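You operate a simulated robot arm through the tools that you are given. There is no shell and no other tool. Be economical: measure what you need, move in short steps, check, and stop when the job is done.

The job below is to be done with a simulated two-armed robot. You get a single attempt, and the scene is never put back.

TASK
Take the white towel from the door end of the titration bench and lay it out flat on the window end of the side counter.

The check looks at the end state, three seconds after you hand in, the way a careful person would. Anything else that was tipped, shoved, dropped, spilled or broken makes it a failure. Flat cloth is picked up by pressing the open fingertips on it (5 to 10 N) and closing them slowly along it; thin cloth reads only 2 to 8 mm in the jaws.

THE ROBOT
Two 7-joint arms with two-finger parallel grippers on one trunk, on a base that drives. Base frame: it is fixed to the floor where the robot stands at the start and does not move with it; the origin is under the middle of the robot, x ahead of it, y to its left, z up; the surface under the hand at the start is at about z = 850. Readings come in mm, degrees, newtons and seconds.
The left shoulder is at the start at [70, 134, 950], the right one opposite. With the tool pointing down near the work surface each hand reaches from about 100 to 620 mm from the robot's upright axis, wherever it stands, measured 20 degrees to its own side. Places, roughly: window end of the side counter [-1000, 1300, 900]. Payload 1.57 kg a hand.
The tool frame of a hand sits at the grasp point between the pads (the TCP): z along the fingers, y along the line on which they close. The tips reach 30 mm beyond it. The gripper opens to 80 mm. The fingers are 17 mm wide and 12 mm thick; the gripper's body (40 by 82 mm) begins 80 mm behind the TCP.
Orientation is told as [roll, pitch, yaw] about the base's x, y, z axes, in that order, counted from this pose: with the fingers straight down and closing along the base's y, the tool's x points along the base's -x, its y along +y and its z along -z.

THE INTERFACE
- The arms move only by the tool move_arm. It takes "left_increments", "right_increments" or both (then of equal length, played together; a hand with none holds still); each is text: rows parted by semicolons, each of 7 numbers parted by spaces: the shift along the tool's x, y, z in mm, then the turn, a rotation vector about the tool's x, y, z in degrees, then the finger opening in mm, from 0 to 80. In form: dx dy dz rx ry rz fingers; .... A call has 1 to 8 rows; each row is the pose to reach, as a shift and turn from the pose commanded when the call began, along the tool's axes at that moment. Each row takes 0.2 s and may step no farther than 50 mm and 8.6 degrees from the row before; otherwise, or with a gripper value out of range, the whole call is refused. A pose out of reach is approached as far as the arm can. The call stops where the force on the tool passes 40 N (or 10 N more than at its start, if that is more) or the arm is blocked; 0.2 s more then pass. Each finger travels about 153 mm/s and halts on what it meets, pressing with about 32 N; the grip force reading is that of the motor and also rises with nothing between the fingers. The clock runs only during rows and for 0.2 s after the last one: add rows that repeat a pose to give the fingers time. It gives the time, the measured TCP pose, the force on the tool (base axes), the opening and the grip force at its end, in the units of the frame above (readings bear some noise), with the torque about the TCP (base axes, N m) and any sound that the robot's microphone picked up.
- Cameras (640 x 400 px; columns grow to the right, rows downward): "scene" is now at [135, -1.8, 1223.9]; the picture's right is [0.02, -1.00, 0.00], its down [-0.28, -0.01, -0.96] and it looks along [0.96, 0.02, -0.28] (base axes); focal length 252 px, centre (320, 200). "left" rides on the left gripper at [72, 7, -122] in its tool frame; the picture's right is [-0.09, 1.00, 0.00], its down [-0.84, -0.08, -0.54] and it looks along [-0.54, -0.05, 0.84] (tool axes); focal length 238 px, centre (320, 200). "right" rides on the right gripper at [72, -7, -122] in its tool frame; the picture's right is [0.09, 1.00, 0.00], its down [-0.84, 0.08, -0.54] and it looks along [-0.54, 0.05, 0.84] (tool axes); focal length 238 px, centre (320, 200). There is no depth. A picture from a camera that has moved, and an enlarged one, comes with that camera's place and axes in the base frame and with its lens. The place of the scene camera against the robot may be out by one fixed shift of up to 25 mm in any direction.
- capture(camera): a new picture of that camera. No time passes.
- move_column(by): slides the trunk up (or, below 0, down) by that many mm; the arms and the scene camera ride with it, the base frame stays. It gives what a move gives, with no picture.
- steer(legs): drives the robot by 1 to 6 legs, each [ahead, left, turn to the left] in mm, mm and degrees, along the robot's own axes; the way and the turn of a leg run together, so that a leg with both is an arc; at most 1500 mm and 180 degrees a leg. The arms and the cameras ride along, it lands a little off, and it stops where it bumps. It gives what a move gives.
- turn_head(pan, tilt): turns the head with the scene camera to pan (to the left, within 86 degrees either way) and tilt (down, from -29 to 69), counted from straight ahead of the robot. It gives what a move gives.
- inspect(camera, box): a new picture of the part [left, top, right, bottom] of that camera's present view, enlarged. No time passes.
- close_job(): hands the job in; it is judged then, once.

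Work in short steps. Places have to be worked out from the pictures, the camera data and where the tool is seen: move nearer, look again, correct. Check each grasp and each placing, and mend what went wrong. You have 120 turns and 92 pictures in all, those below and enlarged ones among them. Open the grippers and draw the arms clear of the work before you hand the job in, unless the task says otherwise; then end with one line.

The tools are called after ">>>" as a command line: name --argument value ..., lists and objects as JSON in quotes. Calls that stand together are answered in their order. move_arm: Moves the arms, as the interface text tells. Its arguments: {"type":"object","properties":{"left_increments":{"type":"string"},"right_increments":{"type":"string"}},"required":[]} The other tools are called the same way: move_column (by) slides the trunk up or down; steer (legs) drives the base; turn_head (pan, tilt) turns the head that bears the scene camera; capture (camera) takes a picture; inspect (camera, box) takes an enlarged picture of a part of a camera's view; close_job () hands the job in.

At the start:

```text
time: 0.0
left_tcp_pos: [471.7, 267.1, 1040.7]
left_orientation: [0.0, -0.1, -0.1]
left_force: [0.3, 0.4, -0.4]
left_wrist_torque: [-0.02, 0.01, 0.03]
left_gripper_width: 80.1
left_gripper_force: 0.2
right_tcp_pos: [441.8, -173.2, 1082.3]
right_orientation: [0.0, 0.0, 0.0]
right_force: [-0.2, 0.2, 0.1]
right_wrist_torque: [-0.02, 0.01, 0.0]
right_gripper_width: 79.8
right_gripper_force: 0.0
trunk travel left (down, up): [-524.0, 416.0]
robot x, y, heading: [4.4, -2.6, 0.0]
head pan, tilt: [1.1, 16.4]
```

scene: 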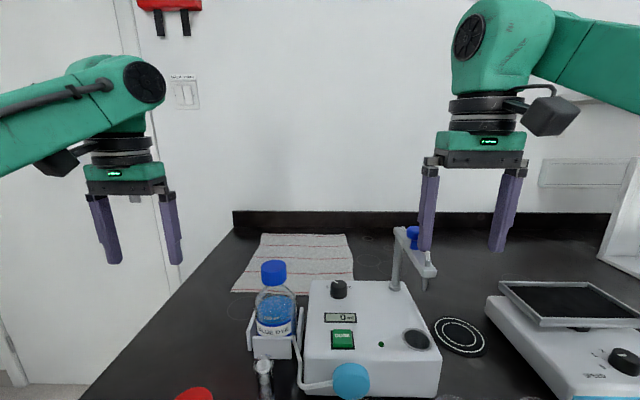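
right: 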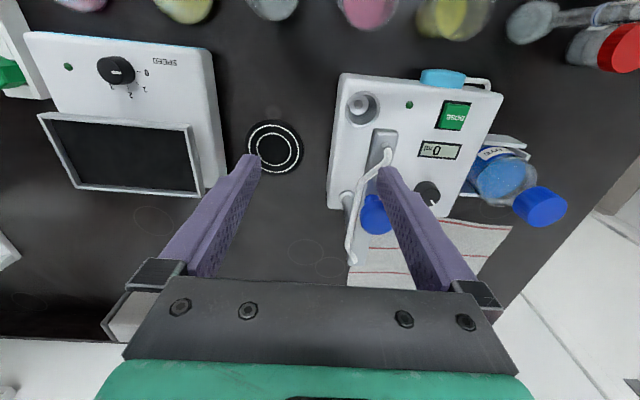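
left: 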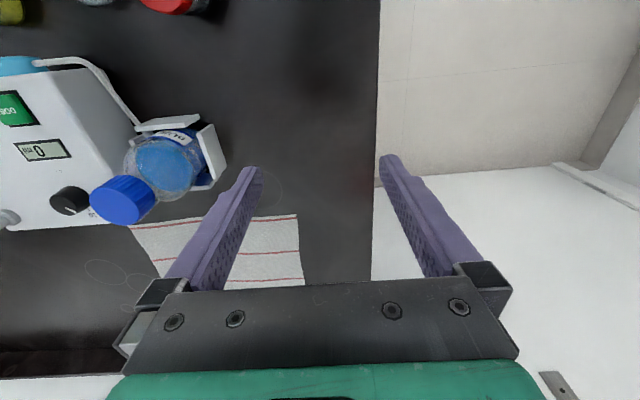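

I'll look around first: the towel (white, red stripes) lies at about x 640–980, y −70–220, behind the instrument and bottle. I'll turn the head to see the door end and the side counter.

>>> turn_head --pan 50 --tilt 30

>>> capture --camera "scene"

>>> turn_head --pan 86 --tilt 15

>>> capture --camera "scene"

>>> turn_head --pan 5 --tilt 45

>>> capture --camera "scene"

```text
time: 1.2
left_tcp_pos: [471.7, 265.5, 1041.4]
left_orientation: [0.0, -0.1, 0.0]
left_force: [0.3, 0.8, -0.3]
left_wrist_torque: [0.0, 0.03, -0.03]
left_gripper_width: 79.9
left_gripper_force: 0.0
right_tcp_pos: [441.8, -172.2, 1082.4]
right_orientation: [0.1, 0.0, 0.0]
right_force: [-0.3, 0.5, 0.9]
right_wrist_torque: [0.0, 0.0, 0.01]
right_gripper_width: 79.6
right_gripper_force: 0.1
trunk travel left (down, up): [-524.0, 416.0]
robot x, y, heading: [-1.6, -0.8, 0.2]
head pan, tilt: [50.0, 30.0]
```

```text
88 pictures are left
camera scene: at [99.8, 65.6, 1202.1], right [0.77, -0.64, 0.0], down [-0.32, -0.38, -0.87], along [0.56, 0.66, -0.5], focal length 252 px, centre (320, 200)
```

scene: 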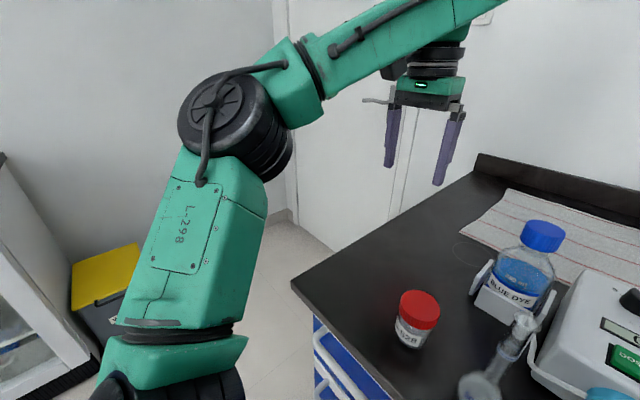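

```text
time: 2.2
left_tcp_pos: [472.2, 265.8, 1041.4]
left_orientation: [0.0, 0.0, 0.0]
left_force: [0.2, 0.4, 0.7]
left_wrist_torque: [-0.01, -0.01, 0.01]
left_gripper_width: 79.8
left_gripper_force: 0.0
right_tcp_pos: [442.1, -173.0, 1083.5]
right_orientation: [0.0, 0.1, 0.0]
right_force: [1.3, -0.1, -0.3]
right_wrist_torque: [0.02, -0.01, 0.01]
right_gripper_width: 80.0
right_gripper_force: 0.0
trunk travel left (down, up): [-524.0, 416.0]
robot x, y, heading: [0.6, -0.2, 0.1]
head pan, tilt: [85.9, 15.0]
```

```text
87 pictures are left
camera scene: at [48.3, 89.5, 1226.2], right [1.0, -0.07, 0.0], down [-0.02, -0.26, -0.97], along [0.07, 0.96, -0.26], focal length 252 px, centre (320, 200)
```

scene: 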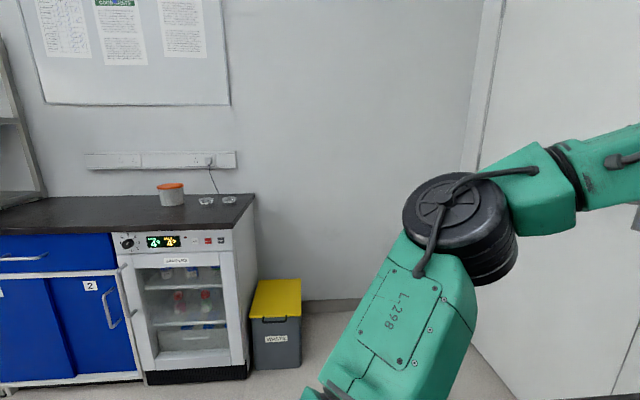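

```text
time: 3.7
left_tcp_pos: [472.9, 265.9, 1041.3]
left_orientation: [0.1, 0.0, 0.0]
left_force: [-0.4, 0.2, 0.2]
left_wrist_torque: [0.02, 0.01, 0.0]
left_gripper_width: 79.9
left_gripper_force: 0.0
right_tcp_pos: [442.1, -172.5, 1083.1]
right_orientation: [-0.1, 0.0, 0.0]
right_force: [-0.2, -0.2, -0.2]
right_wrist_torque: [-0.02, 0.02, 0.02]
right_gripper_width: 80.1
right_gripper_force: 0.1
trunk travel left (down, up): [-524.0, 416.0]
robot x, y, heading: [3.4, -2.8, -0.1]
head pan, tilt: [5.0, 45.0]
```

```text
86 pictures are left
camera scene: at [122.6, 3.5, 1179.5], right [0.09, -1.0, 0.0], down [-0.7, -0.06, -0.71], along [0.7, 0.06, -0.71], focal length 252 px, centre (320, 200)
```

scene: 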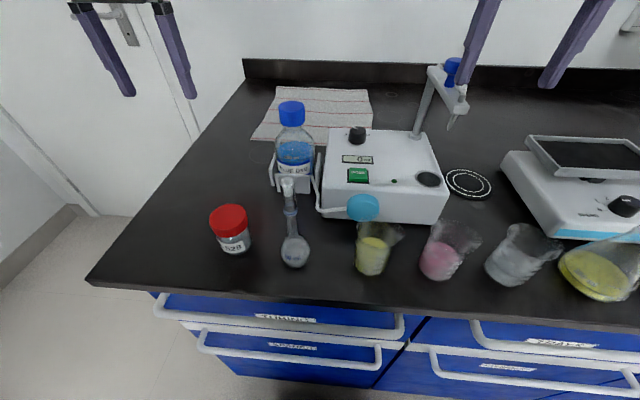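

The bench's left end is at about y≈340 and there's floor beyond it, so I can reach the towel from that end. I'll raise the trunk so the hands clear the bench items, then tuck the hands in a little.

>>> move_column --by 220

>>> move_arm --left_increments "30 -35 0 0 0 0 80;60 -70 0 0 0 0 80;90 -105 0 0 0 0 80;90 -105 0 0 0 0 80" --right_increments "30 0 0 0 0 0 80;60 0 0 0 0 0 80;70 0 0 0 0 0 80;70 0 0 0 0 0 80"

>>> turn_head --pan 86 --tilt 30

>>> capture --camera "scene"

```text
time: 6.1
left_tcp_pos: [472.6, 267.1, 1261.3]
left_orientation: [0.0, 0.0, 0.0]
left_force: [-0.4, -0.6, 0.3]
left_wrist_torque: [0.02, -0.01, -0.04]
left_gripper_width: 80.1
left_gripper_force: 0.0
right_tcp_pos: [442.2, -172.0, 1302.5]
right_orientation: [0.1, 0.0, 0.1]
right_force: [0.3, 0.5, 0.3]
right_wrist_torque: [-0.03, 0.01, 0.01]
right_gripper_width: 80.0
right_gripper_force: 0.2
trunk travel left (down, up): [-744.0, 196.0]
robot x, y, heading: [0.0, 1.3, -0.1]
head pan, tilt: [5.0, 45.0]
```

```text
time: 7.1
left_tcp_pos: [383.3, 164.2, 1261.5]
left_orientation: [-0.1, 0.1, -0.1]
left_force: [0.8, 0.5, 0.0]
left_wrist_torque: [-0.01, 0.01, -0.01]
left_gripper_width: 80.0
left_gripper_force: 0.1
right_tcp_pos: [370.5, -171.4, 1302.2]
right_orientation: [0.0, -0.1, 0.0]
right_force: [0.6, -0.5, 0.2]
right_wrist_torque: [0.02, 0.02, 0.04]
right_gripper_width: 80.1
right_gripper_force: 0.1
trunk travel left (down, up): [-744.0, 196.0]
robot x, y, heading: [-0.1, -2.6, -0.1]
head pan, tilt: [5.0, 45.0]
```

```text
time: 8.6
left_tcp_pos: [382.4, 164.1, 1261.9]
left_orientation: [0.0, 0.0, 0.1]
left_force: [0.2, -0.5, -0.5]
left_wrist_torque: [0.01, 0.01, -0.01]
left_gripper_width: 80.0
left_gripper_force: 0.2
right_tcp_pos: [371.1, -173.0, 1301.5]
right_orientation: [0.0, 0.0, 0.0]
right_force: [-0.5, 0.3, -1.0]
right_wrist_torque: [-0.03, -0.02, 0.01]
right_gripper_width: 80.2
right_gripper_force: 0.0
trunk travel left (down, up): [-744.0, 196.0]
robot x, y, heading: [2.9, -2.1, 0.0]
head pan, tilt: [85.9, 30.0]
```

```text
85 pictures are left
camera scene: at [48.1, 86.5, 1422.1], right [1.0, -0.07, 0.0], down [-0.04, -0.5, -0.87], along [0.06, 0.86, -0.5], focal length 252 px, centre (320, 200)
```

scene: 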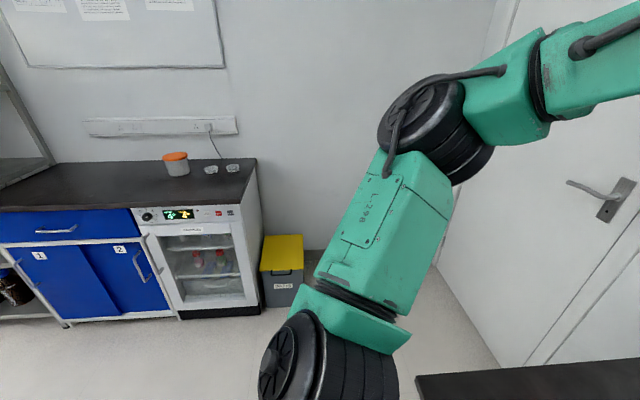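

The area to the left is clear up to the side wall (y≈1450), and the counter starts at x<−230. I drive left past the bench end, then turn.

>>> steer --legs '[[0, 600, 0], [0, 0, -55]]'

>>> turn_head --pan 20 --tilt 30

>>> capture --camera "scene"

```text
time: 14.5
left_tcp_pos: [352.7, 381.7, 1263.0]
left_orientation: [0.0, 0.0, -55.1]
left_force: [0.6, 1.4, -0.3]
left_wrist_torque: [-0.01, 0.0, 0.02]
left_gripper_width: 80.0
left_gripper_force: 0.1
right_tcp_pos: [68.2, 199.6, 1301.0]
right_orientation: [0.0, 0.0, -55.0]
right_force: [-0.4, 0.0, -0.7]
right_wrist_torque: [0.01, 0.04, 0.03]
right_gripper_width: 80.2
right_gripper_force: 0.1
trunk travel left (down, up): [-744.0, 196.0]
robot x, y, heading: [-0.4, 599.2, -54.8]
head pan, tilt: [85.9, 30.0]
```

```text
time: 15.8
left_tcp_pos: [353.6, 382.2, 1262.7]
left_orientation: [0.0, 0.0, -55.0]
left_force: [0.4, 0.4, 0.5]
left_wrist_torque: [-0.03, 0.0, -0.01]
left_gripper_width: 79.9
left_gripper_force: 0.1
right_tcp_pos: [69.3, 197.7, 1302.5]
right_orientation: [0.0, -0.1, -55.1]
right_force: [0.6, -0.9, -0.2]
right_wrist_torque: [0.0, -0.02, -0.01]
right_gripper_width: 80.1
right_gripper_force: 0.0
trunk travel left (down, up): [-744.0, 196.0]
robot x, y, heading: [0.0, 602.0, -55.0]
head pan, tilt: [20.0, 30.0]
```

```text
84 pictures are left
camera scene: at [92.8, 504.5, 1422.1], right [-0.57, -0.82, 0.0], down [-0.41, 0.29, -0.87], along [0.71, -0.5, -0.5], focal length 252 px, centre (320, 200)
```

scene: 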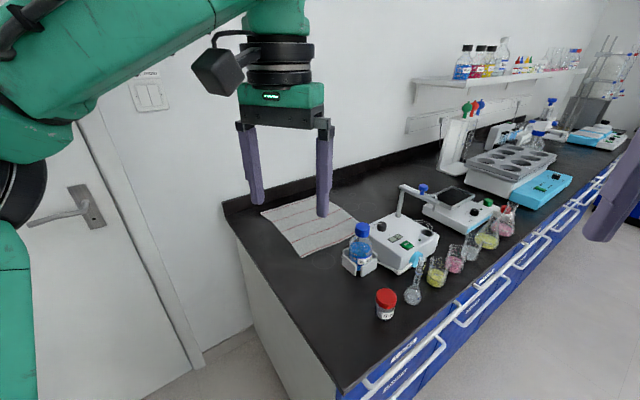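

The path to the bench's end is clear; I drive along to about (540, 640).

>>> steer --legs '[[277, 465, 0]]'

>>> turn_head --pan 0 --tilt 45

>>> capture --camera "scene"

>>> capture --camera "left"

>>> capture --camera "right"

```text
time: 19.0
left_tcp_pos: [894.1, 419.1, 1262.5]
left_orientation: [0.0, 0.1, -55.3]
left_force: [-0.3, -0.2, -0.3]
left_wrist_torque: [-0.01, -0.01, 0.03]
left_gripper_width: 79.8
left_gripper_force: 0.1
right_tcp_pos: [609.9, 238.9, 1301.9]
right_orientation: [0.0, -0.1, -55.5]
right_force: [0.4, 0.4, -0.4]
right_wrist_torque: [-0.02, 0.0, -0.03]
right_gripper_width: 80.1
right_gripper_force: 0.2
trunk travel left (down, up): [-744.0, 196.0]
robot x, y, heading: [543.0, 642.0, -55.3]
head pan, tilt: [20.0, 30.0]
```

```text
time: 19.8
left_tcp_pos: [896.3, 419.8, 1261.2]
left_orientation: [0.0, 0.0, -55.5]
left_force: [-0.3, -1.0, 0.9]
left_wrist_torque: [0.01, -0.07, -0.01]
left_gripper_width: 79.9
left_gripper_force: 0.0
right_tcp_pos: [612.4, 239.4, 1302.0]
right_orientation: [0.1, 0.0, -55.4]
right_force: [-1.0, 0.0, -0.3]
right_wrist_torque: [-0.02, 0.03, -0.02]
right_gripper_width: 79.9
right_gripper_force: 0.0
trunk travel left (down, up): [-744.0, 196.0]
robot x, y, heading: [543.0, 643.2, -55.5]
head pan, tilt: [0.0, 45.0]
```

```text
83 pictures are left
camera scene: at [610.1, 530.3, 1399.5], right [-0.82, -0.57, 0.0], down [-0.4, 0.58, -0.71], along [0.4, -0.58, -0.71], focal length 252 px, centre (320, 200)
```

scene: 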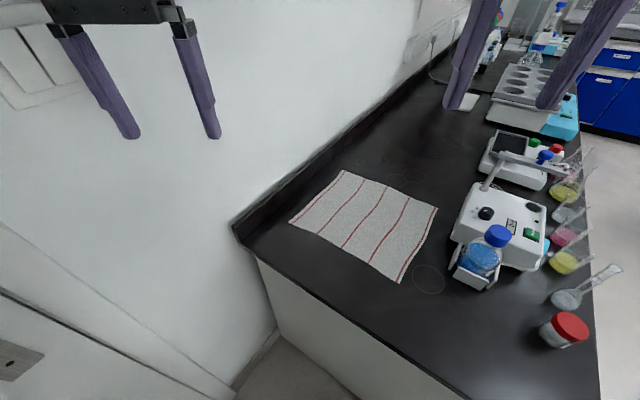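

```text
82 pictures are left
camera left: at [859.9, 483.6, 1382.5], right [0.87, 0.49, 0.0], down [0.41, -0.73, 0.54], along [0.26, -0.47, -0.84], focal length 238 px, centre (320, 200)
```

left: 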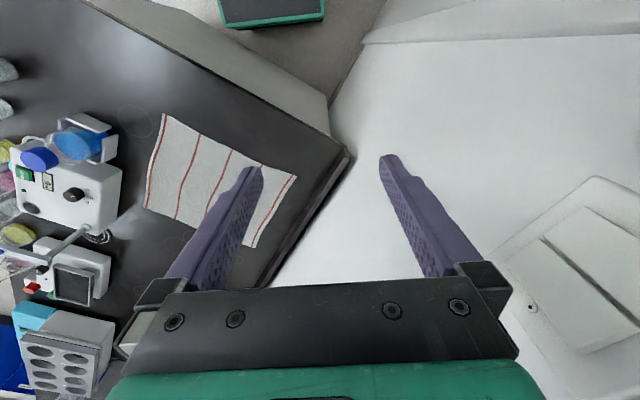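

```text
81 pictures are left
camera right: at [565.4, 293.9, 1422.9], right [0.77, 0.64, 0.0], down [0.54, -0.65, 0.54], along [0.35, -0.42, -0.84], focal length 238 px, centre (320, 200)
```

right: 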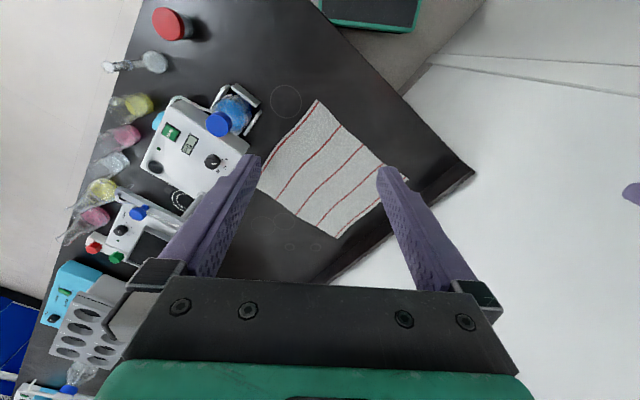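

Towel corners from the wrist cameras: near edge y≈209 from x≈624 to 943, far edge y≈−65. I'll check the left elbow's clearance to the door before lowering.

>>> turn_head --pan 60 --tilt 35

>>> capture --camera "scene"

```text
time: 21.1
left_tcp_pos: [895.3, 421.2, 1262.0]
left_orientation: [0.1, 0.0, -55.4]
left_force: [0.2, -0.5, -0.8]
left_wrist_torque: [0.01, 0.03, -0.02]
left_gripper_width: 80.1
left_gripper_force: 0.0
right_tcp_pos: [611.4, 239.1, 1302.0]
right_orientation: [-0.1, 0.0, -55.4]
right_force: [-0.2, 0.4, 0.2]
right_wrist_torque: [0.03, -0.03, -0.01]
right_gripper_width: 79.7
right_gripper_force: 0.0
trunk travel left (down, up): [-744.0, 196.0]
robot x, y, heading: [543.0, 639.7, -55.6]
head pan, tilt: [60.0, 35.0]
```

```text
80 pictures are left
camera scene: at [651.3, 604.1, 1414.3], right [0.08, -1.0, 0.0], down [-0.57, -0.05, -0.82], along [0.82, 0.06, -0.57], focal length 252 px, centre (320, 200)
```

scene: 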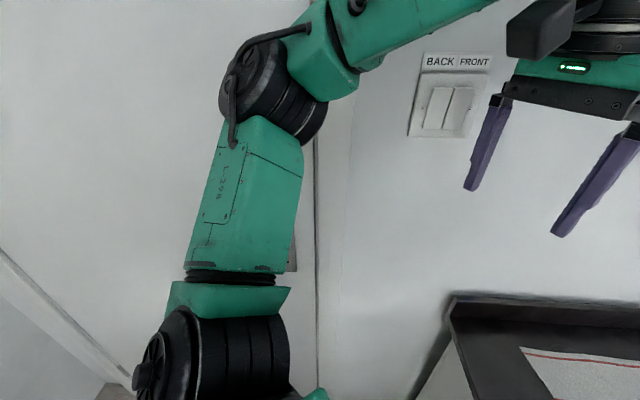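

The elbow seems clear. Still high up, I bring both hands above the near corners and turn them so that they close mostly across the near edge.

>>> move_arm --left_increments "-30 -18 0 0 0 -6 60;-60 -37 0 0 0 -12 60;-90 -56 0 0 0 -18 60;-120 -75 0 0 0 -24 60;-150 -94 0 0 0 -30 60;-175 -109 0 0 0 -35 60;-191 -119 0 0 0 -40 60;-191 -119 0 0 0 -40 60" --right_increments "-9 1 0 0 0 -8 60;-18 1 0 0 0 -16 60;-27 2 0 0 0 -24 60;-36 3 0 0 0 -32 60;-45 3 0 0 0 -40 60;-53 4 0 0 0 -48 60;-60 4 0 0 0 -55 60;-60 4 0 0 0 -55 60"

>>> capture --camera "scene"

```text
time: 22.9
left_tcp_pos: [894.3, 241.5, 1225.6]
left_orientation: [0.0, -0.1, -15.4]
left_force: [-0.8, -0.5, 0.9]
left_wrist_torque: [0.0, -0.02, 0.0]
left_gripper_width: 60.1
left_gripper_force: 0.1
left hand out of reach, approached as far as the arm can: row 5, 6, 7, 8
right_tcp_pos: [660.1, 318.3, 1221.8]
right_orientation: [0.0, -0.1, -0.5]
right_force: [-0.1, 0.0, -0.5]
right_wrist_torque: [-0.02, 0.01, 0.04]
right_gripper_width: 60.2
right_gripper_force: 0.0
right hand out of reach, approached as far as the arm can: row 3, 4, 5, 6, 7, 8
trunk travel left (down, up): [-744.0, 196.0]
robot x, y, heading: [544.9, 643.9, -55.6]
head pan, tilt: [60.0, 35.0]
```

```text
79 pictures are left
camera scene: at [650.0, 602.9, 1414.3], right [0.08, -1.0, 0.0], down [-0.57, -0.04, -0.82], along [0.82, 0.07, -0.57], focal length 252 px, centre (320, 200)
```

scene: 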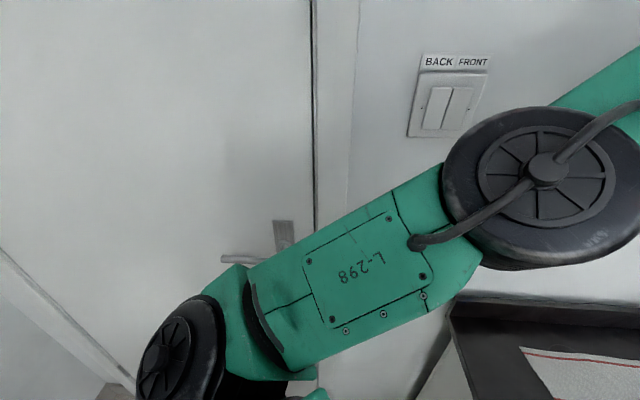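

The targets were out of reach at this height, and the right hand can't be turned that far. I'll lower the trunk so the arms work at their proper height, and turn the right hand back to about −35°.

>>> move_column --by -170

>>> move_arm --right_increments "0 0 0 0 0 8 60;0 0 0 0 0 16 60;0 0 0 0 0 24 60;0 0 0 0 0 32 60;0 0 0 0 0 35 60;0 0 0 0 0 35 60"

>>> turn_head --pan 0 --tilt 45

>>> capture --camera "scene"

```text
time: 24.8
left_tcp_pos: [895.3, 242.4, 1057.6]
left_orientation: [-0.2, 0.1, -15.5]
left_force: [-0.6, -0.3, 0.6]
left_wrist_torque: [0.02, -0.03, -0.03]
left_gripper_width: 60.0
left_gripper_force: 0.0
right_tcp_pos: [662.2, 318.9, 1052.6]
right_orientation: [0.1, -0.1, -0.6]
right_force: [1.0, -0.4, 0.2]
right_wrist_torque: [0.03, -0.05, 0.01]
right_gripper_width: 59.9
right_gripper_force: 0.1
trunk travel left (down, up): [-574.0, 366.0]
robot x, y, heading: [543.7, 639.3, -55.6]
head pan, tilt: [60.0, 35.0]
```

```text
time: 26.2
left_tcp_pos: [894.8, 243.4, 1057.4]
left_orientation: [-0.2, 0.1, -15.4]
left_force: [-1.2, -0.5, -0.3]
left_wrist_torque: [0.02, 0.01, 0.02]
left_gripper_width: 59.6
left_gripper_force: 0.1
right_tcp_pos: [662.0, 318.4, 1051.0]
right_orientation: [0.0, -0.1, -35.5]
right_force: [-0.1, 0.9, -0.3]
right_wrist_torque: [-0.01, 0.01, 0.01]
right_gripper_width: 59.9
right_gripper_force: 0.0
trunk travel left (down, up): [-574.0, 366.0]
robot x, y, heading: [542.1, 641.2, -55.4]
head pan, tilt: [60.0, 35.0]
```

```text
time: 27.5
left_tcp_pos: [895.4, 242.7, 1056.9]
left_orientation: [-0.2, -0.1, -15.6]
left_force: [0.5, 0.1, 0.0]
left_wrist_torque: [0.0, 0.01, -0.01]
left_gripper_width: 60.0
left_gripper_force: 0.0
right_tcp_pos: [661.2, 319.0, 1051.2]
right_orientation: [0.0, -0.1, -35.6]
right_force: [0.0, -0.1, 0.6]
right_wrist_torque: [0.03, 0.0, 0.01]
right_gripper_width: 60.0
right_gripper_force: 0.0
trunk travel left (down, up): [-574.0, 366.0]
robot x, y, heading: [546.1, 640.6, -55.6]
head pan, tilt: [0.0, 45.0]
```

```text
78 pictures are left
camera scene: at [609.6, 530.2, 1229.5], right [-0.82, -0.57, 0.0], down [-0.4, 0.58, -0.71], along [0.4, -0.58, -0.71], focal length 252 px, centre (320, 200)
```

scene: 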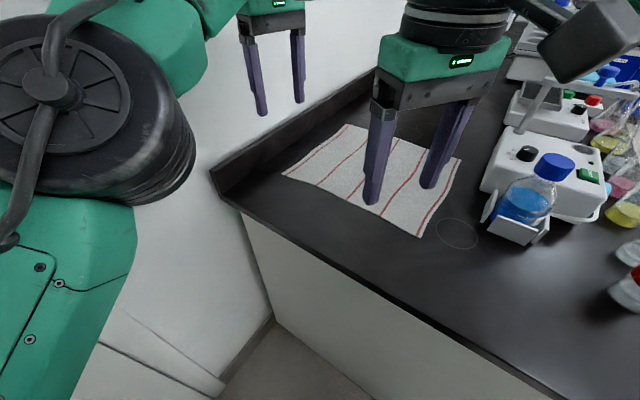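

Both hands are good and near. I lower them towards about z 950 over the near corners.

>>> move_arm --left_increments "-8 -12 27 0 0 0 50;-16 -23 55 0 0 0 50;-24 -35 82 0 0 0 50;-31 -47 110 0 0 0 50;-31 -47 110 0 0 0 50" --right_increments "-18 -27 25 0 0 0 50;-36 -55 50 0 0 0 50;-54 -82 75 0 0 0 50;-71 -110 100 0 0 0 50;-71 -110 100 0 0 0 50"

>>> capture --camera "left"

>>> capture --camera "right"

>>> capture --camera "scene"

```text
time: 28.7
left_tcp_pos: [909.5, 195.0, 948.6]
left_orientation: [-0.2, -0.3, -15.4]
left_force: [-0.5, 0.3, 0.2]
left_wrist_torque: [0.04, -0.04, -0.03]
left_gripper_width: 50.0
left_gripper_force: 0.1
left hand out of reach, approached as far as the arm can: row 4, 5
right_tcp_pos: [657.1, 189.0, 951.7]
right_orientation: [0.0, -0.3, -35.7]
right_force: [-0.1, 0.5, -0.3]
right_wrist_torque: [0.0, -0.04, 0.0]
right_gripper_width: 50.1
right_gripper_force: 0.0
trunk travel left (down, up): [-574.0, 366.0]
robot x, y, heading: [544.6, 641.8, -55.2]
head pan, tilt: [0.0, 45.0]
```

```text
77 pictures are left
camera left: at [840.7, 223.5, 1069.3], right [0.35, 0.94, 0.0], down [0.78, -0.3, 0.55], along [0.51, -0.2, -0.84], focal length 238 px, centre (320, 200)
```

left: 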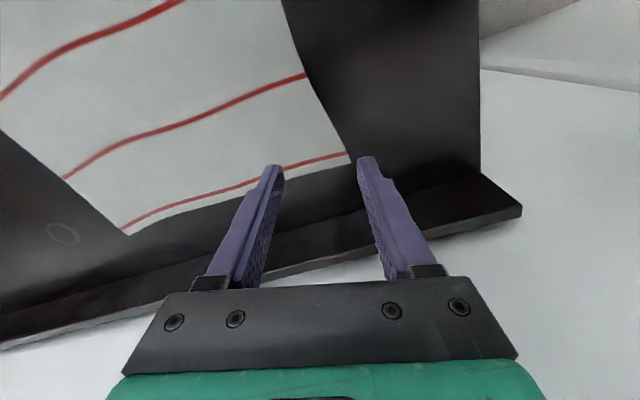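

```text
76 pictures are left
camera right: at [594.0, 224.3, 1071.8], right [0.5, 0.86, 0.0], down [0.72, -0.42, 0.54], along [0.47, -0.27, -0.84], focal length 238 px, centre (320, 200)
```

right: 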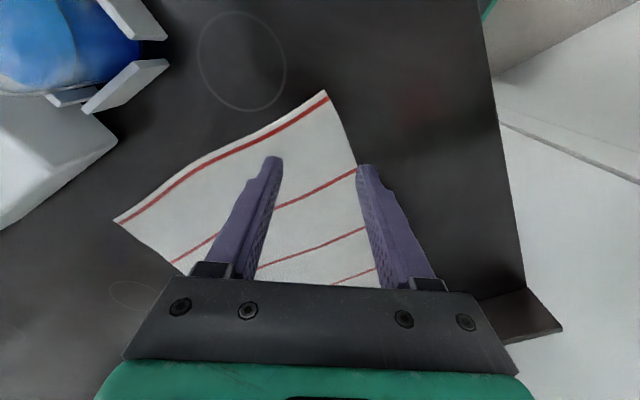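

```text
75 pictures are left
camera scene: at [608.2, 530.5, 1229.6], right [-0.82, -0.57, 0.0], down [-0.4, 0.58, -0.71], along [0.4, -0.58, -0.71], focal length 252 px, centre (320, 200)
```

scene: 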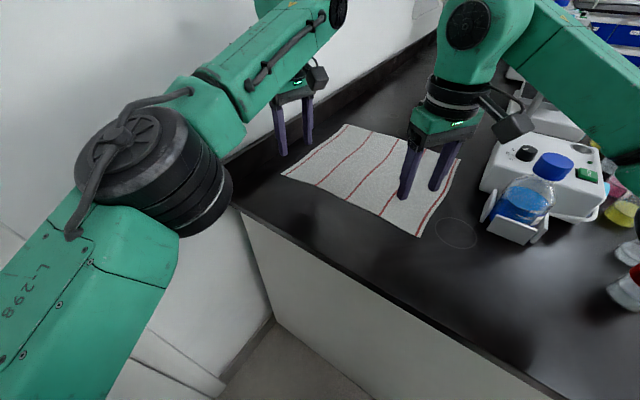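

Measured near corners: left corner ≈(933, 215), right corner ≈(623, 212), with the edge near y≈207 between. The left arm is at its limit, so I edge the base 35 mm closer to the bench.

>>> steer --legs '[[29, -20, 0]]'

```text
time: 29.7
left_tcp_pos: [911.5, 165.8, 946.7]
left_orientation: [-0.1, -0.2, -15.4]
left_force: [0.3, 0.7, -0.5]
left_wrist_torque: [0.05, 0.0, -0.02]
left_gripper_width: 50.0
left_gripper_force: 0.2
right_tcp_pos: [658.1, 158.3, 950.5]
right_orientation: [0.1, 0.1, -35.6]
right_force: [-0.3, 0.4, 1.1]
right_wrist_torque: [0.0, -0.03, 0.0]
right_gripper_width: 49.8
right_gripper_force: 0.1
trunk travel left (down, up): [-574.0, 366.0]
robot x, y, heading: [543.4, 616.1, -55.7]
head pan, tilt: [0.0, 45.0]
stopped in leg 1: the robot was blocked; the commanded pose is now the measured one
```

The base touched the bench end (stopped at y≈616), which is close enough. I lower both hands to about 8 mm above the cloth with the fingers at 40 mm.

>>> move_arm --left_increments "5 6 20 0 0 0 40;9 12 40 0 0 0 40;9 12 57 0 0 0 40;9 12 57 0 0 0 40" --right_increments "8 8 20 0 0 0 40;15 16 40 0 0 0 40;15 16 60 0 0 0 40;15 16 60 0 0 0 40"

>>> capture --camera "left"

>>> capture --camera "right"

```text
time: 30.7
left_tcp_pos: [906.0, 181.7, 893.9]
left_orientation: [-0.2, -0.1, -15.6]
left_force: [-0.2, -0.2, -0.3]
left_wrist_torque: [-0.04, -0.02, -0.01]
left_gripper_width: 39.7
left_gripper_force: 0.1
right_tcp_pos: [655.4, 182.4, 890.7]
right_orientation: [-0.1, -0.1, -35.6]
right_force: [0.1, 0.6, -0.4]
right_wrist_torque: [-0.02, 0.01, -0.01]
right_gripper_width: 39.8
right_gripper_force: 0.0
trunk travel left (down, up): [-574.0, 366.0]
robot x, y, heading: [543.7, 614.0, -55.5]
head pan, tilt: [0.0, 45.0]
```

```text
74 pictures are left
camera left: at [837.4, 209.1, 1013.8], right [0.35, 0.94, 0.0], down [0.79, -0.3, 0.54], along [0.51, -0.2, -0.84], focal length 238 px, centre (320, 200)
```

left: 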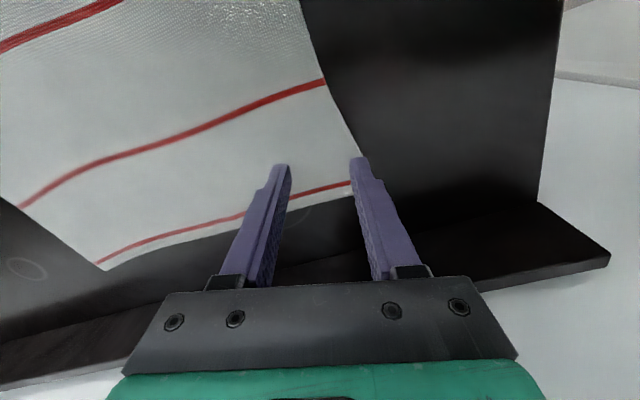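

```text
73 pictures are left
camera right: at [592.3, 217.9, 1012.3], right [0.51, 0.86, 0.0], down [0.72, -0.42, 0.54], along [0.47, -0.27, -0.84], focal length 238 px, centre (320, 200)
```

right: 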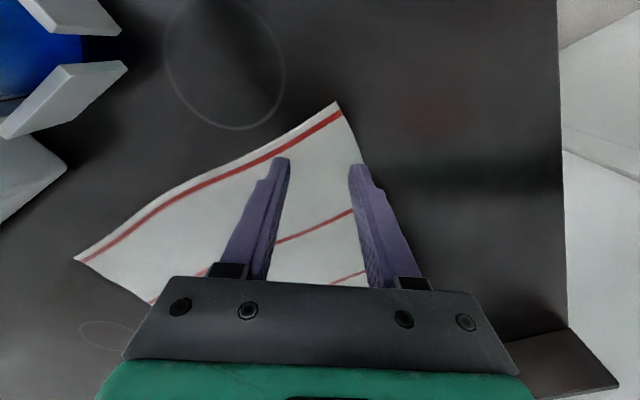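

Both outer fingertips sit right at the cloth's edge, so I shift both hands 11 mm inward (tool −y), then lower onto the cloth gently.

>>> move_arm --left_increments "0 -11 0 0 0 0 40;0 -11 5 0 0 0 40;0 -11 9 0 0 0 40" --right_increments "0 -11 0 0 0 0 40;0 -11 3 0 0 0 40;0 -11 6 0 0 0 40"

```text
time: 31.5
left_tcp_pos: [902.1, 171.2, 882.8]
left_orientation: [-0.2, -0.1, -15.5]
left_force: [-0.7, -0.3, 0.5]
left_wrist_torque: [0.0, 0.0, -0.01]
left_gripper_width: 40.2
left_gripper_force: 0.1
right_tcp_pos: [648.0, 172.9, 884.9]
right_orientation: [0.0, -0.1, -35.5]
right_force: [0.5, 1.2, 0.0]
right_wrist_torque: [0.01, -0.03, 0.01]
right_gripper_width: 40.1
right_gripper_force: 0.1
trunk travel left (down, up): [-574.0, 366.0]
robot x, y, heading: [546.0, 616.2, -55.6]
head pan, tilt: [0.0, 45.0]
```

No contact yet; I go down in 2 mm steps.

>>> move_arm --left_increments "0 0 1 0 0 0 40;0 0 2 0 0 0 40;0 0 2 0 0 0 40" --right_increments "0 0 2 0 0 0 40;0 0 4 0 0 0 40;0 0 4 0 0 0 40"

>>> capture --camera "left"

>>> capture --camera "right"

```text
time: 32.3
left_tcp_pos: [901.4, 171.2, 882.0]
left_orientation: [-0.2, -0.1, -15.4]
left_force: [0.7, -0.2, 3.1]
left_wrist_torque: [0.07, -0.03, -0.01]
left_gripper_width: 40.1
left_gripper_force: 0.1
right_tcp_pos: [649.5, 172.1, 881.6]
right_orientation: [0.0, -0.3, -35.7]
right_force: [0.9, -1.9, 8.9]
right_wrist_torque: [-0.15, 0.04, 0.0]
right_gripper_width: 40.2
right_gripper_force: 0.2
trunk travel left (down, up): [-574.0, 366.0]
robot x, y, heading: [544.1, 612.4, -55.3]
head pan, tilt: [0.0, 45.0]
```

```text
72 pictures are left
camera left: at [834.0, 198.0, 1001.7], right [0.36, 0.93, 0.0], down [0.78, -0.3, 0.55], along [0.51, -0.2, -0.84], focal length 238 px, centre (320, 200)
```

left: 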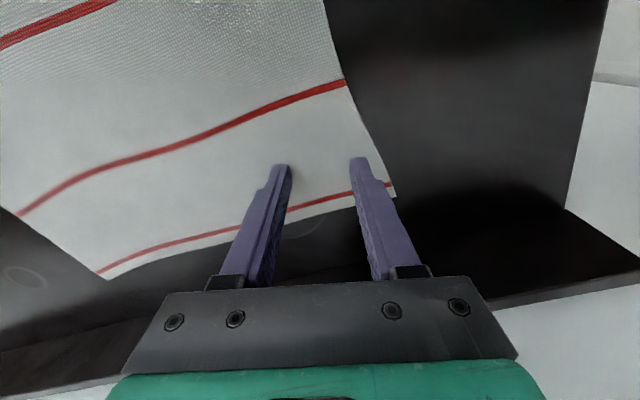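

```text
71 pictures are left
camera right: at [585.9, 208.6, 1001.9], right [0.51, 0.86, 0.0], down [0.72, -0.42, 0.54], along [0.47, -0.28, -0.84], focal length 238 px, centre (320, 200)
```

right: 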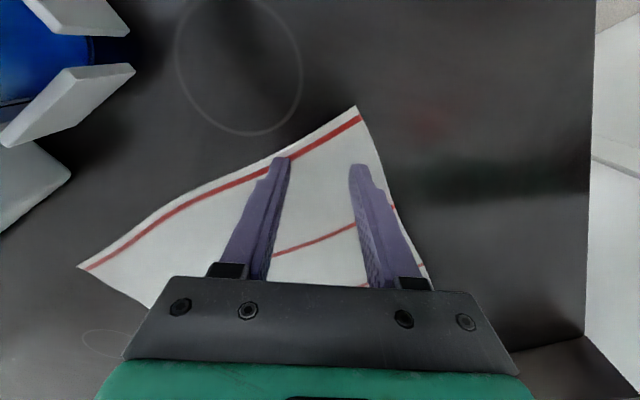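

Both fingertip pairs are on the cloth near the corners. I press a touch more on the left and close slowly.

>>> move_arm --left_increments "0 0 1.2 0 0 0 38;0 0 1.2 0 0 0 34;0 0 1.2 0 0 0 30;0 0 1.2 0 0 0 26;0 0 1.2 0 0 0 22;0 0 1.2 0 0 0 18;0 0 1.2 0 0 0 14;0 0 1.2 0 0 0 10" --right_increments "0 0 0 0 0 0 38;0 0 0 0 0 0 34;0 0 0 0 0 0 30;0 0 0 0 0 0 26;0 0 0 0 0 0 22;0 0 0 0 0 0 18;0 0 0 0 0 0 14;0 0 0 0 0 0 10"

>>> capture --camera "left"

>>> capture --camera "right"

```text
time: 34.1
left_tcp_pos: [902.4, 171.4, 881.6]
left_orientation: [-0.3, -0.3, -15.5]
left_force: [-0.9, -1.1, 6.9]
left_wrist_torque: [0.07, 0.06, 0.04]
left_gripper_width: 8.0
left_gripper_force: 0.1
right_tcp_pos: [647.8, 173.6, 881.0]
right_orientation: [0.0, -0.2, -35.6]
right_force: [1.9, 1.7, 8.1]
right_wrist_torque: [0.03, 0.0, 0.0]
right_gripper_width: 8.9
right_gripper_force: 0.1
trunk travel left (down, up): [-574.0, 366.0]
robot x, y, heading: [543.0, 614.8, -55.4]
head pan, tilt: [0.0, 45.0]
```

```text
70 pictures are left
camera left: at [833.8, 198.4, 1001.5], right [0.36, 0.93, 0.0], down [0.78, -0.3, 0.55], along [0.51, -0.2, -0.84], focal length 238 px, centre (320, 200)
```

left: 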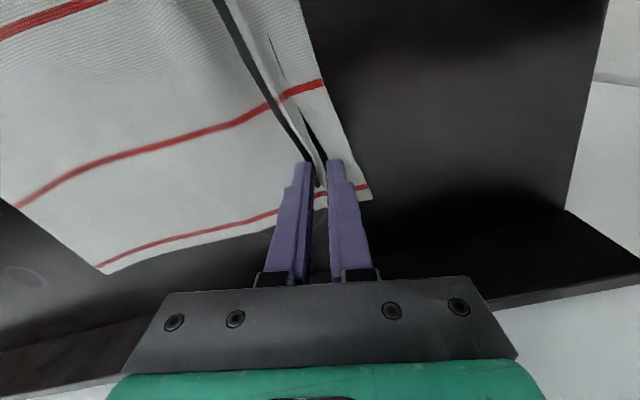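

```text
69 pictures are left
camera right: at [585.2, 209.5, 1001.9], right [0.51, 0.86, 0.0], down [0.72, -0.42, 0.54], along [0.47, -0.28, -0.84], focal length 238 px, centre (320, 200)
```

right: 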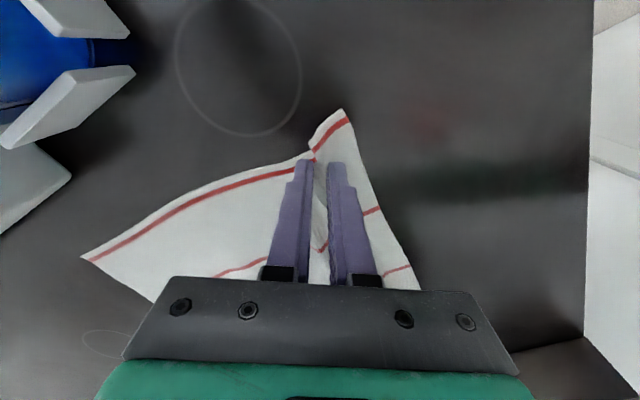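

The cloth folds up between both finger pairs nicely. I close fully and check the reading.

>>> move_arm --left_increments "0 0 0 0 0 0 5;0 0 0 0 0 0 0;0 0 0 0 0 0 0;0 0 0 0 0 0 0" --right_increments "0 0 0 0 0 0 5;0 0 0 0 0 0 0;0 0 0 0 0 0 0;0 0 0 0 0 0 0"

```text
time: 35.1
left_tcp_pos: [902.6, 171.2, 881.8]
left_orientation: [-0.3, -0.3, -15.4]
left_force: [-1.6, 0.6, 5.6]
left_wrist_torque: [0.09, 0.02, 0.03]
left_gripper_width: 1.6
left_gripper_force: 23.3
right_tcp_pos: [648.1, 174.2, 881.6]
right_orientation: [-0.1, -0.2, -35.6]
right_force: [0.2, -0.2, 8.1]
right_wrist_torque: [-0.01, 0.03, -0.02]
right_gripper_width: 1.9
right_gripper_force: 23.1
trunk travel left (down, up): [-574.0, 366.0]
robot x, y, heading: [546.0, 616.4, -55.5]
head pan, tilt: [0.0, 45.0]
```

The width is about 1.6–1.9 mm, which is borderline, so I lift 40 mm and look.

>>> move_arm --left_increments "0 0 -10 0 0 0 0;0 0 -20 0 0 0 0;0 0 -30 0 0 0 0;0 0 -40 0 0 0 0;0 0 -40 0 0 0 0" --right_increments "0 0 -10 0 0 0 0;0 0 -20 0 0 0 0;0 0 -30 0 0 0 0;0 0 -40 0 0 0 0;0 0 -40 0 0 0 0"

>>> capture --camera "left"

>>> capture --camera "right"

>>> capture --camera "scene"

```text
time: 36.3
left_tcp_pos: [902.3, 171.5, 919.7]
left_orientation: [-0.2, -0.2, -15.5]
left_force: [-0.2, -0.5, -0.3]
left_wrist_torque: [0.0, -0.02, -0.02]
left_gripper_width: 1.6
left_gripper_force: 23.6
right_tcp_pos: [649.1, 172.8, 919.0]
right_orientation: [0.0, 0.0, -35.5]
right_force: [-0.2, 0.2, -0.1]
right_wrist_torque: [-0.02, -0.03, 0.01]
right_gripper_width: 1.7
right_gripper_force: 24.0
trunk travel left (down, up): [-574.0, 366.0]
robot x, y, heading: [547.9, 612.1, -55.4]
head pan, tilt: [0.0, 45.0]
```

```text
68 pictures are left
camera left: at [833.7, 197.8, 1040.6], right [0.36, 0.93, 0.0], down [0.78, -0.3, 0.54], along [0.51, -0.2, -0.84], focal length 238 px, centre (320, 200)
```

left: 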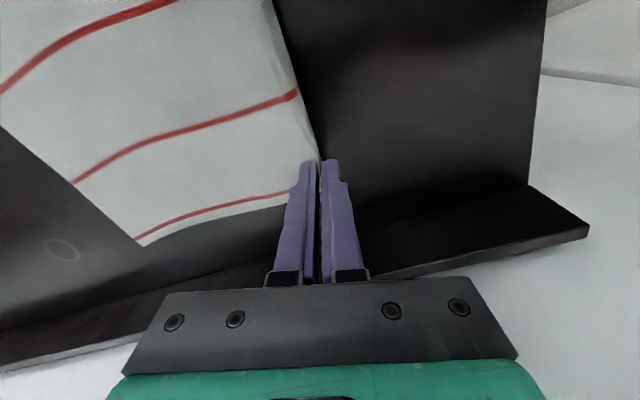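

```text
67 pictures are left
camera right: at [587.1, 208.2, 1040.4], right [0.51, 0.86, 0.0], down [0.72, -0.42, 0.54], along [0.47, -0.27, -0.84], focal length 238 px, centre (320, 200)
```

right: 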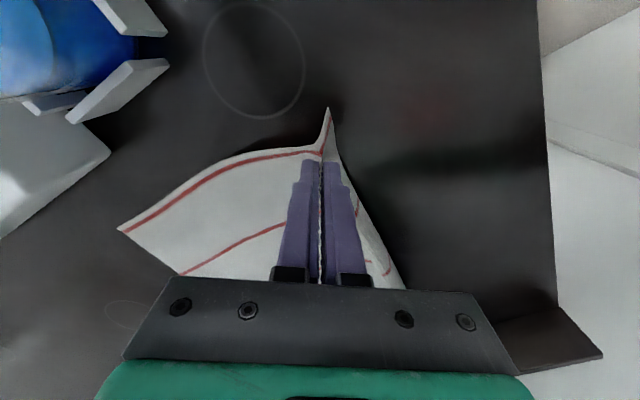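

```text
66 pictures are left
camera scene: at [610.3, 501.1, 1229.4], right [-0.82, -0.57, 0.0], down [-0.4, 0.58, -0.71], along [0.4, -0.58, -0.71], focal length 252 px, centre (320, 200)
```

scene: 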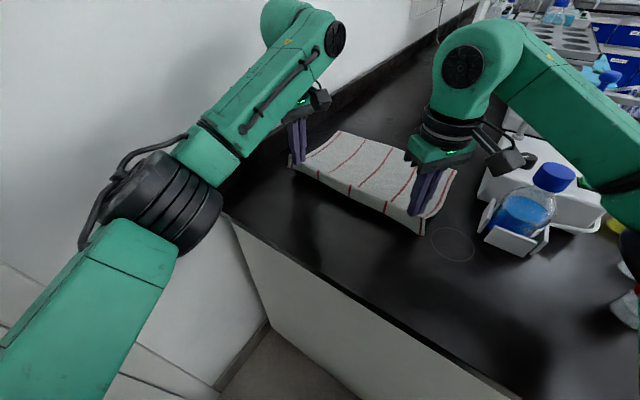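

Both hands hold the near edge. I lift with the trunk so the cloth rises and its far end slides toward me.

>>> move_column --by 180

>>> capture --camera "scene"

>>> move_column --by 170

>>> capture --camera "scene"

>>> capture --camera "right"

```text
time: 38.3
left_tcp_pos: [901.5, 171.2, 1100.8]
left_orientation: [-0.2, -0.1, -15.5]
left_force: [-0.3, 0.9, -0.5]
left_wrist_torque: [-0.01, 0.02, -0.03]
left_gripper_width: 1.8
left_gripper_force: 23.5
right_tcp_pos: [650.4, 171.5, 1100.1]
right_orientation: [0.0, 0.1, -35.6]
right_force: [0.0, 0.9, 0.2]
right_wrist_torque: [-0.05, -0.02, -0.01]
right_gripper_width: 1.6
right_gripper_force: 23.6
trunk travel left (down, up): [-754.0, 186.0]
robot x, y, heading: [546.1, 611.9, -55.4]
head pan, tilt: [0.0, 45.0]
```

```text
65 pictures are left
camera scene: at [610.3, 501.2, 1409.4], right [-0.82, -0.57, 0.0], down [-0.4, 0.58, -0.71], along [0.4, -0.58, -0.71], focal length 252 px, centre (320, 200)
```

scene: 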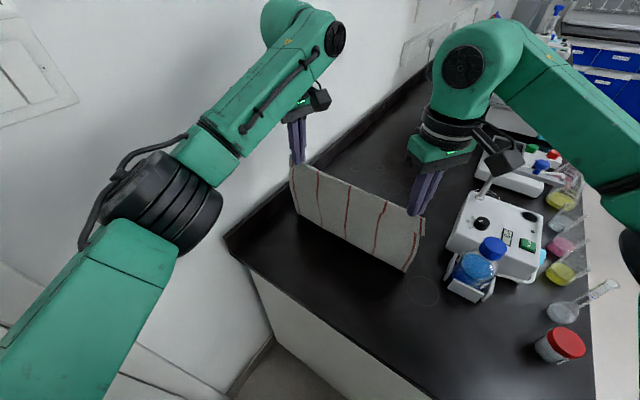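

```text
time: 40.3
left_tcp_pos: [901.6, 171.0, 1270.0]
left_orientation: [-0.2, -0.2, -15.5]
left_force: [0.0, -0.4, 0.6]
left_wrist_torque: [-0.01, 0.0, 0.05]
left_gripper_width: 1.5
left_gripper_force: 23.5
right_tcp_pos: [650.7, 172.1, 1268.7]
right_orientation: [0.0, -0.1, -35.6]
right_force: [-0.9, 0.3, 0.1]
right_wrist_torque: [-0.04, 0.02, -0.01]
right_gripper_width: 1.7
right_gripper_force: 23.4
trunk travel left (down, up): [-924.0, 16.0]
robot x, y, heading: [544.1, 613.4, -55.3]
head pan, tilt: [0.0, 45.0]
```

```text
64 pictures are left
camera scene: at [610.3, 501.2, 1579.4], right [-0.82, -0.57, 0.0], down [-0.4, 0.58, -0.71], along [0.4, -0.58, -0.71], focal length 252 px, centre (320, 200)
```

scene: 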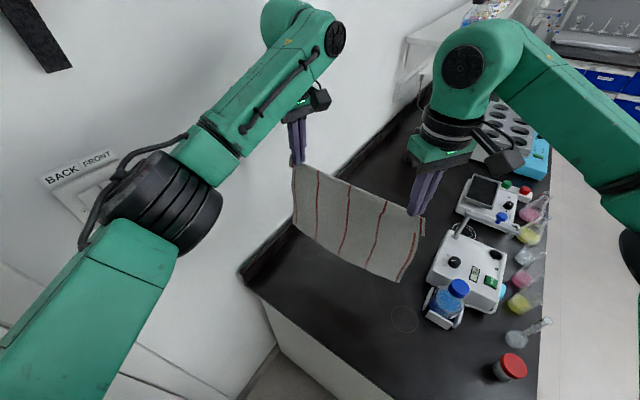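

```text
63 pictures are left
camera right: at [587.1, 208.4, 1390.4], right [0.51, 0.86, 0.0], down [0.72, -0.42, 0.54], along [0.47, -0.27, -0.84], focal length 238 px, centre (320, 200)
```

right: 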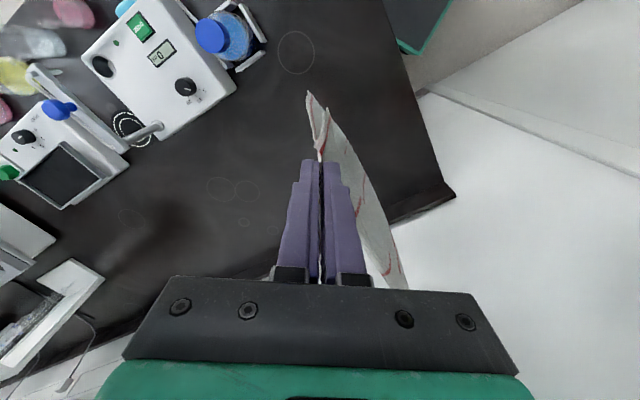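

The towel hangs flat between the hands, bottom at z≈965. I back away from the bench in +y, then go −x, away from the wall.

>>> steer --legs '[[-206, 142, 0], [-195, -283, 0]]'

>>> capture --camera "scene"

```text
time: 44.0
left_tcp_pos: [554.8, 426.4, 1270.0]
left_orientation: [-0.3, 0.0, -15.6]
left_force: [1.2, -0.4, 0.1]
left_wrist_torque: [0.02, 0.04, 0.0]
left_gripper_width: 1.8
left_gripper_force: 23.6
right_tcp_pos: [303.7, 429.1, 1269.2]
right_orientation: [-0.1, 0.1, -35.7]
right_force: [0.2, -0.2, -1.0]
right_wrist_torque: [0.04, 0.01, 0.04]
right_gripper_width: 1.3
right_gripper_force: 23.4
trunk travel left (down, up): [-924.0, 16.0]
robot x, y, heading: [194.3, 871.8, -55.5]
head pan, tilt: [0.0, 45.0]
```

```text
62 pictures are left
camera scene: at [265.6, 757.5, 1579.2], right [-0.83, -0.56, 0.0], down [-0.4, 0.58, -0.71], along [0.4, -0.58, -0.71], focal length 252 px, centre (320, 200)
```

scene: 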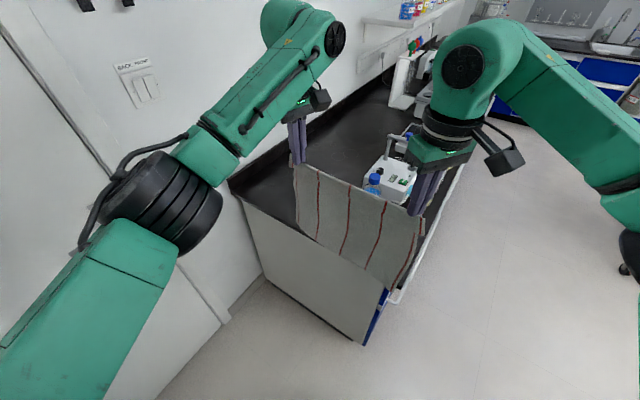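

Clear of the bench. I turn left 90°, shift toward −y, and turn a further 55°, then look at the counter.

>>> steer --legs '[[0, 0, 90], [-108, -157, 0], [0, 0, 55]]'

>>> turn_head --pan 30 --tilt 40

>>> capture --camera "scene"

>>> turn_head --pan 80 --tilt 35

>>> capture --camera "scene"

```text
time: 51.8
left_tcp_pos: [156.7, 1247.4, 1270.8]
left_orientation: [-0.2, -0.1, 129.2]
left_force: [0.8, -0.5, -0.7]
left_wrist_torque: [-0.05, 0.0, 0.02]
left_gripper_width: 1.6
left_gripper_force: 23.3
right_tcp_pos: [361.6, 1099.9, 1269.8]
right_orientation: [0.0, -0.1, 109.1]
right_force: [-0.5, 0.8, -0.4]
right_wrist_torque: [0.03, 0.04, 0.0]
right_gripper_width: 1.7
right_gripper_force: 23.5
trunk travel left (down, up): [-924.0, 16.0]
robot x, y, heading: [190.6, 680.5, 89.3]
head pan, tilt: [0.0, 45.0]
```

```text
time: 52.7
left_tcp_pos: [156.4, 1246.0, 1269.3]
left_orientation: [-0.2, -0.1, 129.2]
left_force: [0.4, -1.1, 0.1]
left_wrist_torque: [0.0, -0.01, 0.01]
left_gripper_width: 1.6
left_gripper_force: 23.3
right_tcp_pos: [360.9, 1100.0, 1269.5]
right_orientation: [0.0, -0.2, 109.1]
right_force: [-0.8, -0.3, -0.2]
right_wrist_torque: [0.05, 0.04, -0.08]
right_gripper_width: 1.7
right_gripper_force: 23.4
trunk travel left (down, up): [-924.0, 16.0]
robot x, y, heading: [188.3, 682.2, 89.2]
head pan, tilt: [30.0, 40.0]
```

```text
61 pictures are left
camera scene: at [143.6, 800.0, 1586.7], right [0.87, 0.49, 0.0], down [0.31, -0.56, -0.77], along [-0.37, 0.67, -0.64], focal length 252 px, centre (320, 200)
```

scene: 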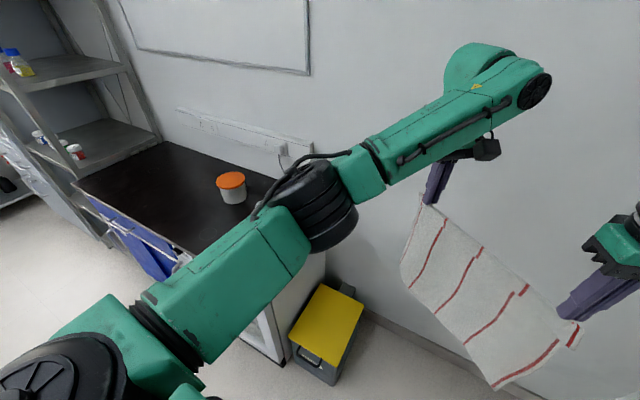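

```text
time: 53.9
left_tcp_pos: [156.2, 1247.2, 1269.8]
left_orientation: [-0.2, -0.1, 129.2]
left_force: [1.1, -0.9, -0.2]
left_wrist_torque: [-0.01, -0.03, -0.01]
left_gripper_width: 1.5
left_gripper_force: 22.9
right_tcp_pos: [361.4, 1100.0, 1268.4]
right_orientation: [0.1, 0.0, 109.1]
right_force: [-0.5, 0.9, 0.4]
right_wrist_torque: [0.04, -0.01, -0.03]
right_gripper_width: 1.8
right_gripper_force: 23.0
trunk travel left (down, up): [-924.0, 16.0]
robot x, y, heading: [195.8, 679.1, 89.1]
head pan, tilt: [80.0, 35.0]
```

```text
60 pictures are left
camera scene: at [98.7, 742.3, 1594.3], right [0.19, 0.98, 0.0], down [0.56, -0.11, -0.82], along [-0.8, 0.15, -0.57], focal length 252 px, centre (320, 200)
```

scene: 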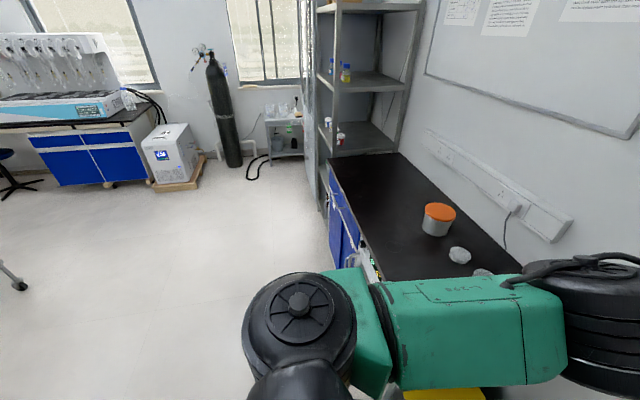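

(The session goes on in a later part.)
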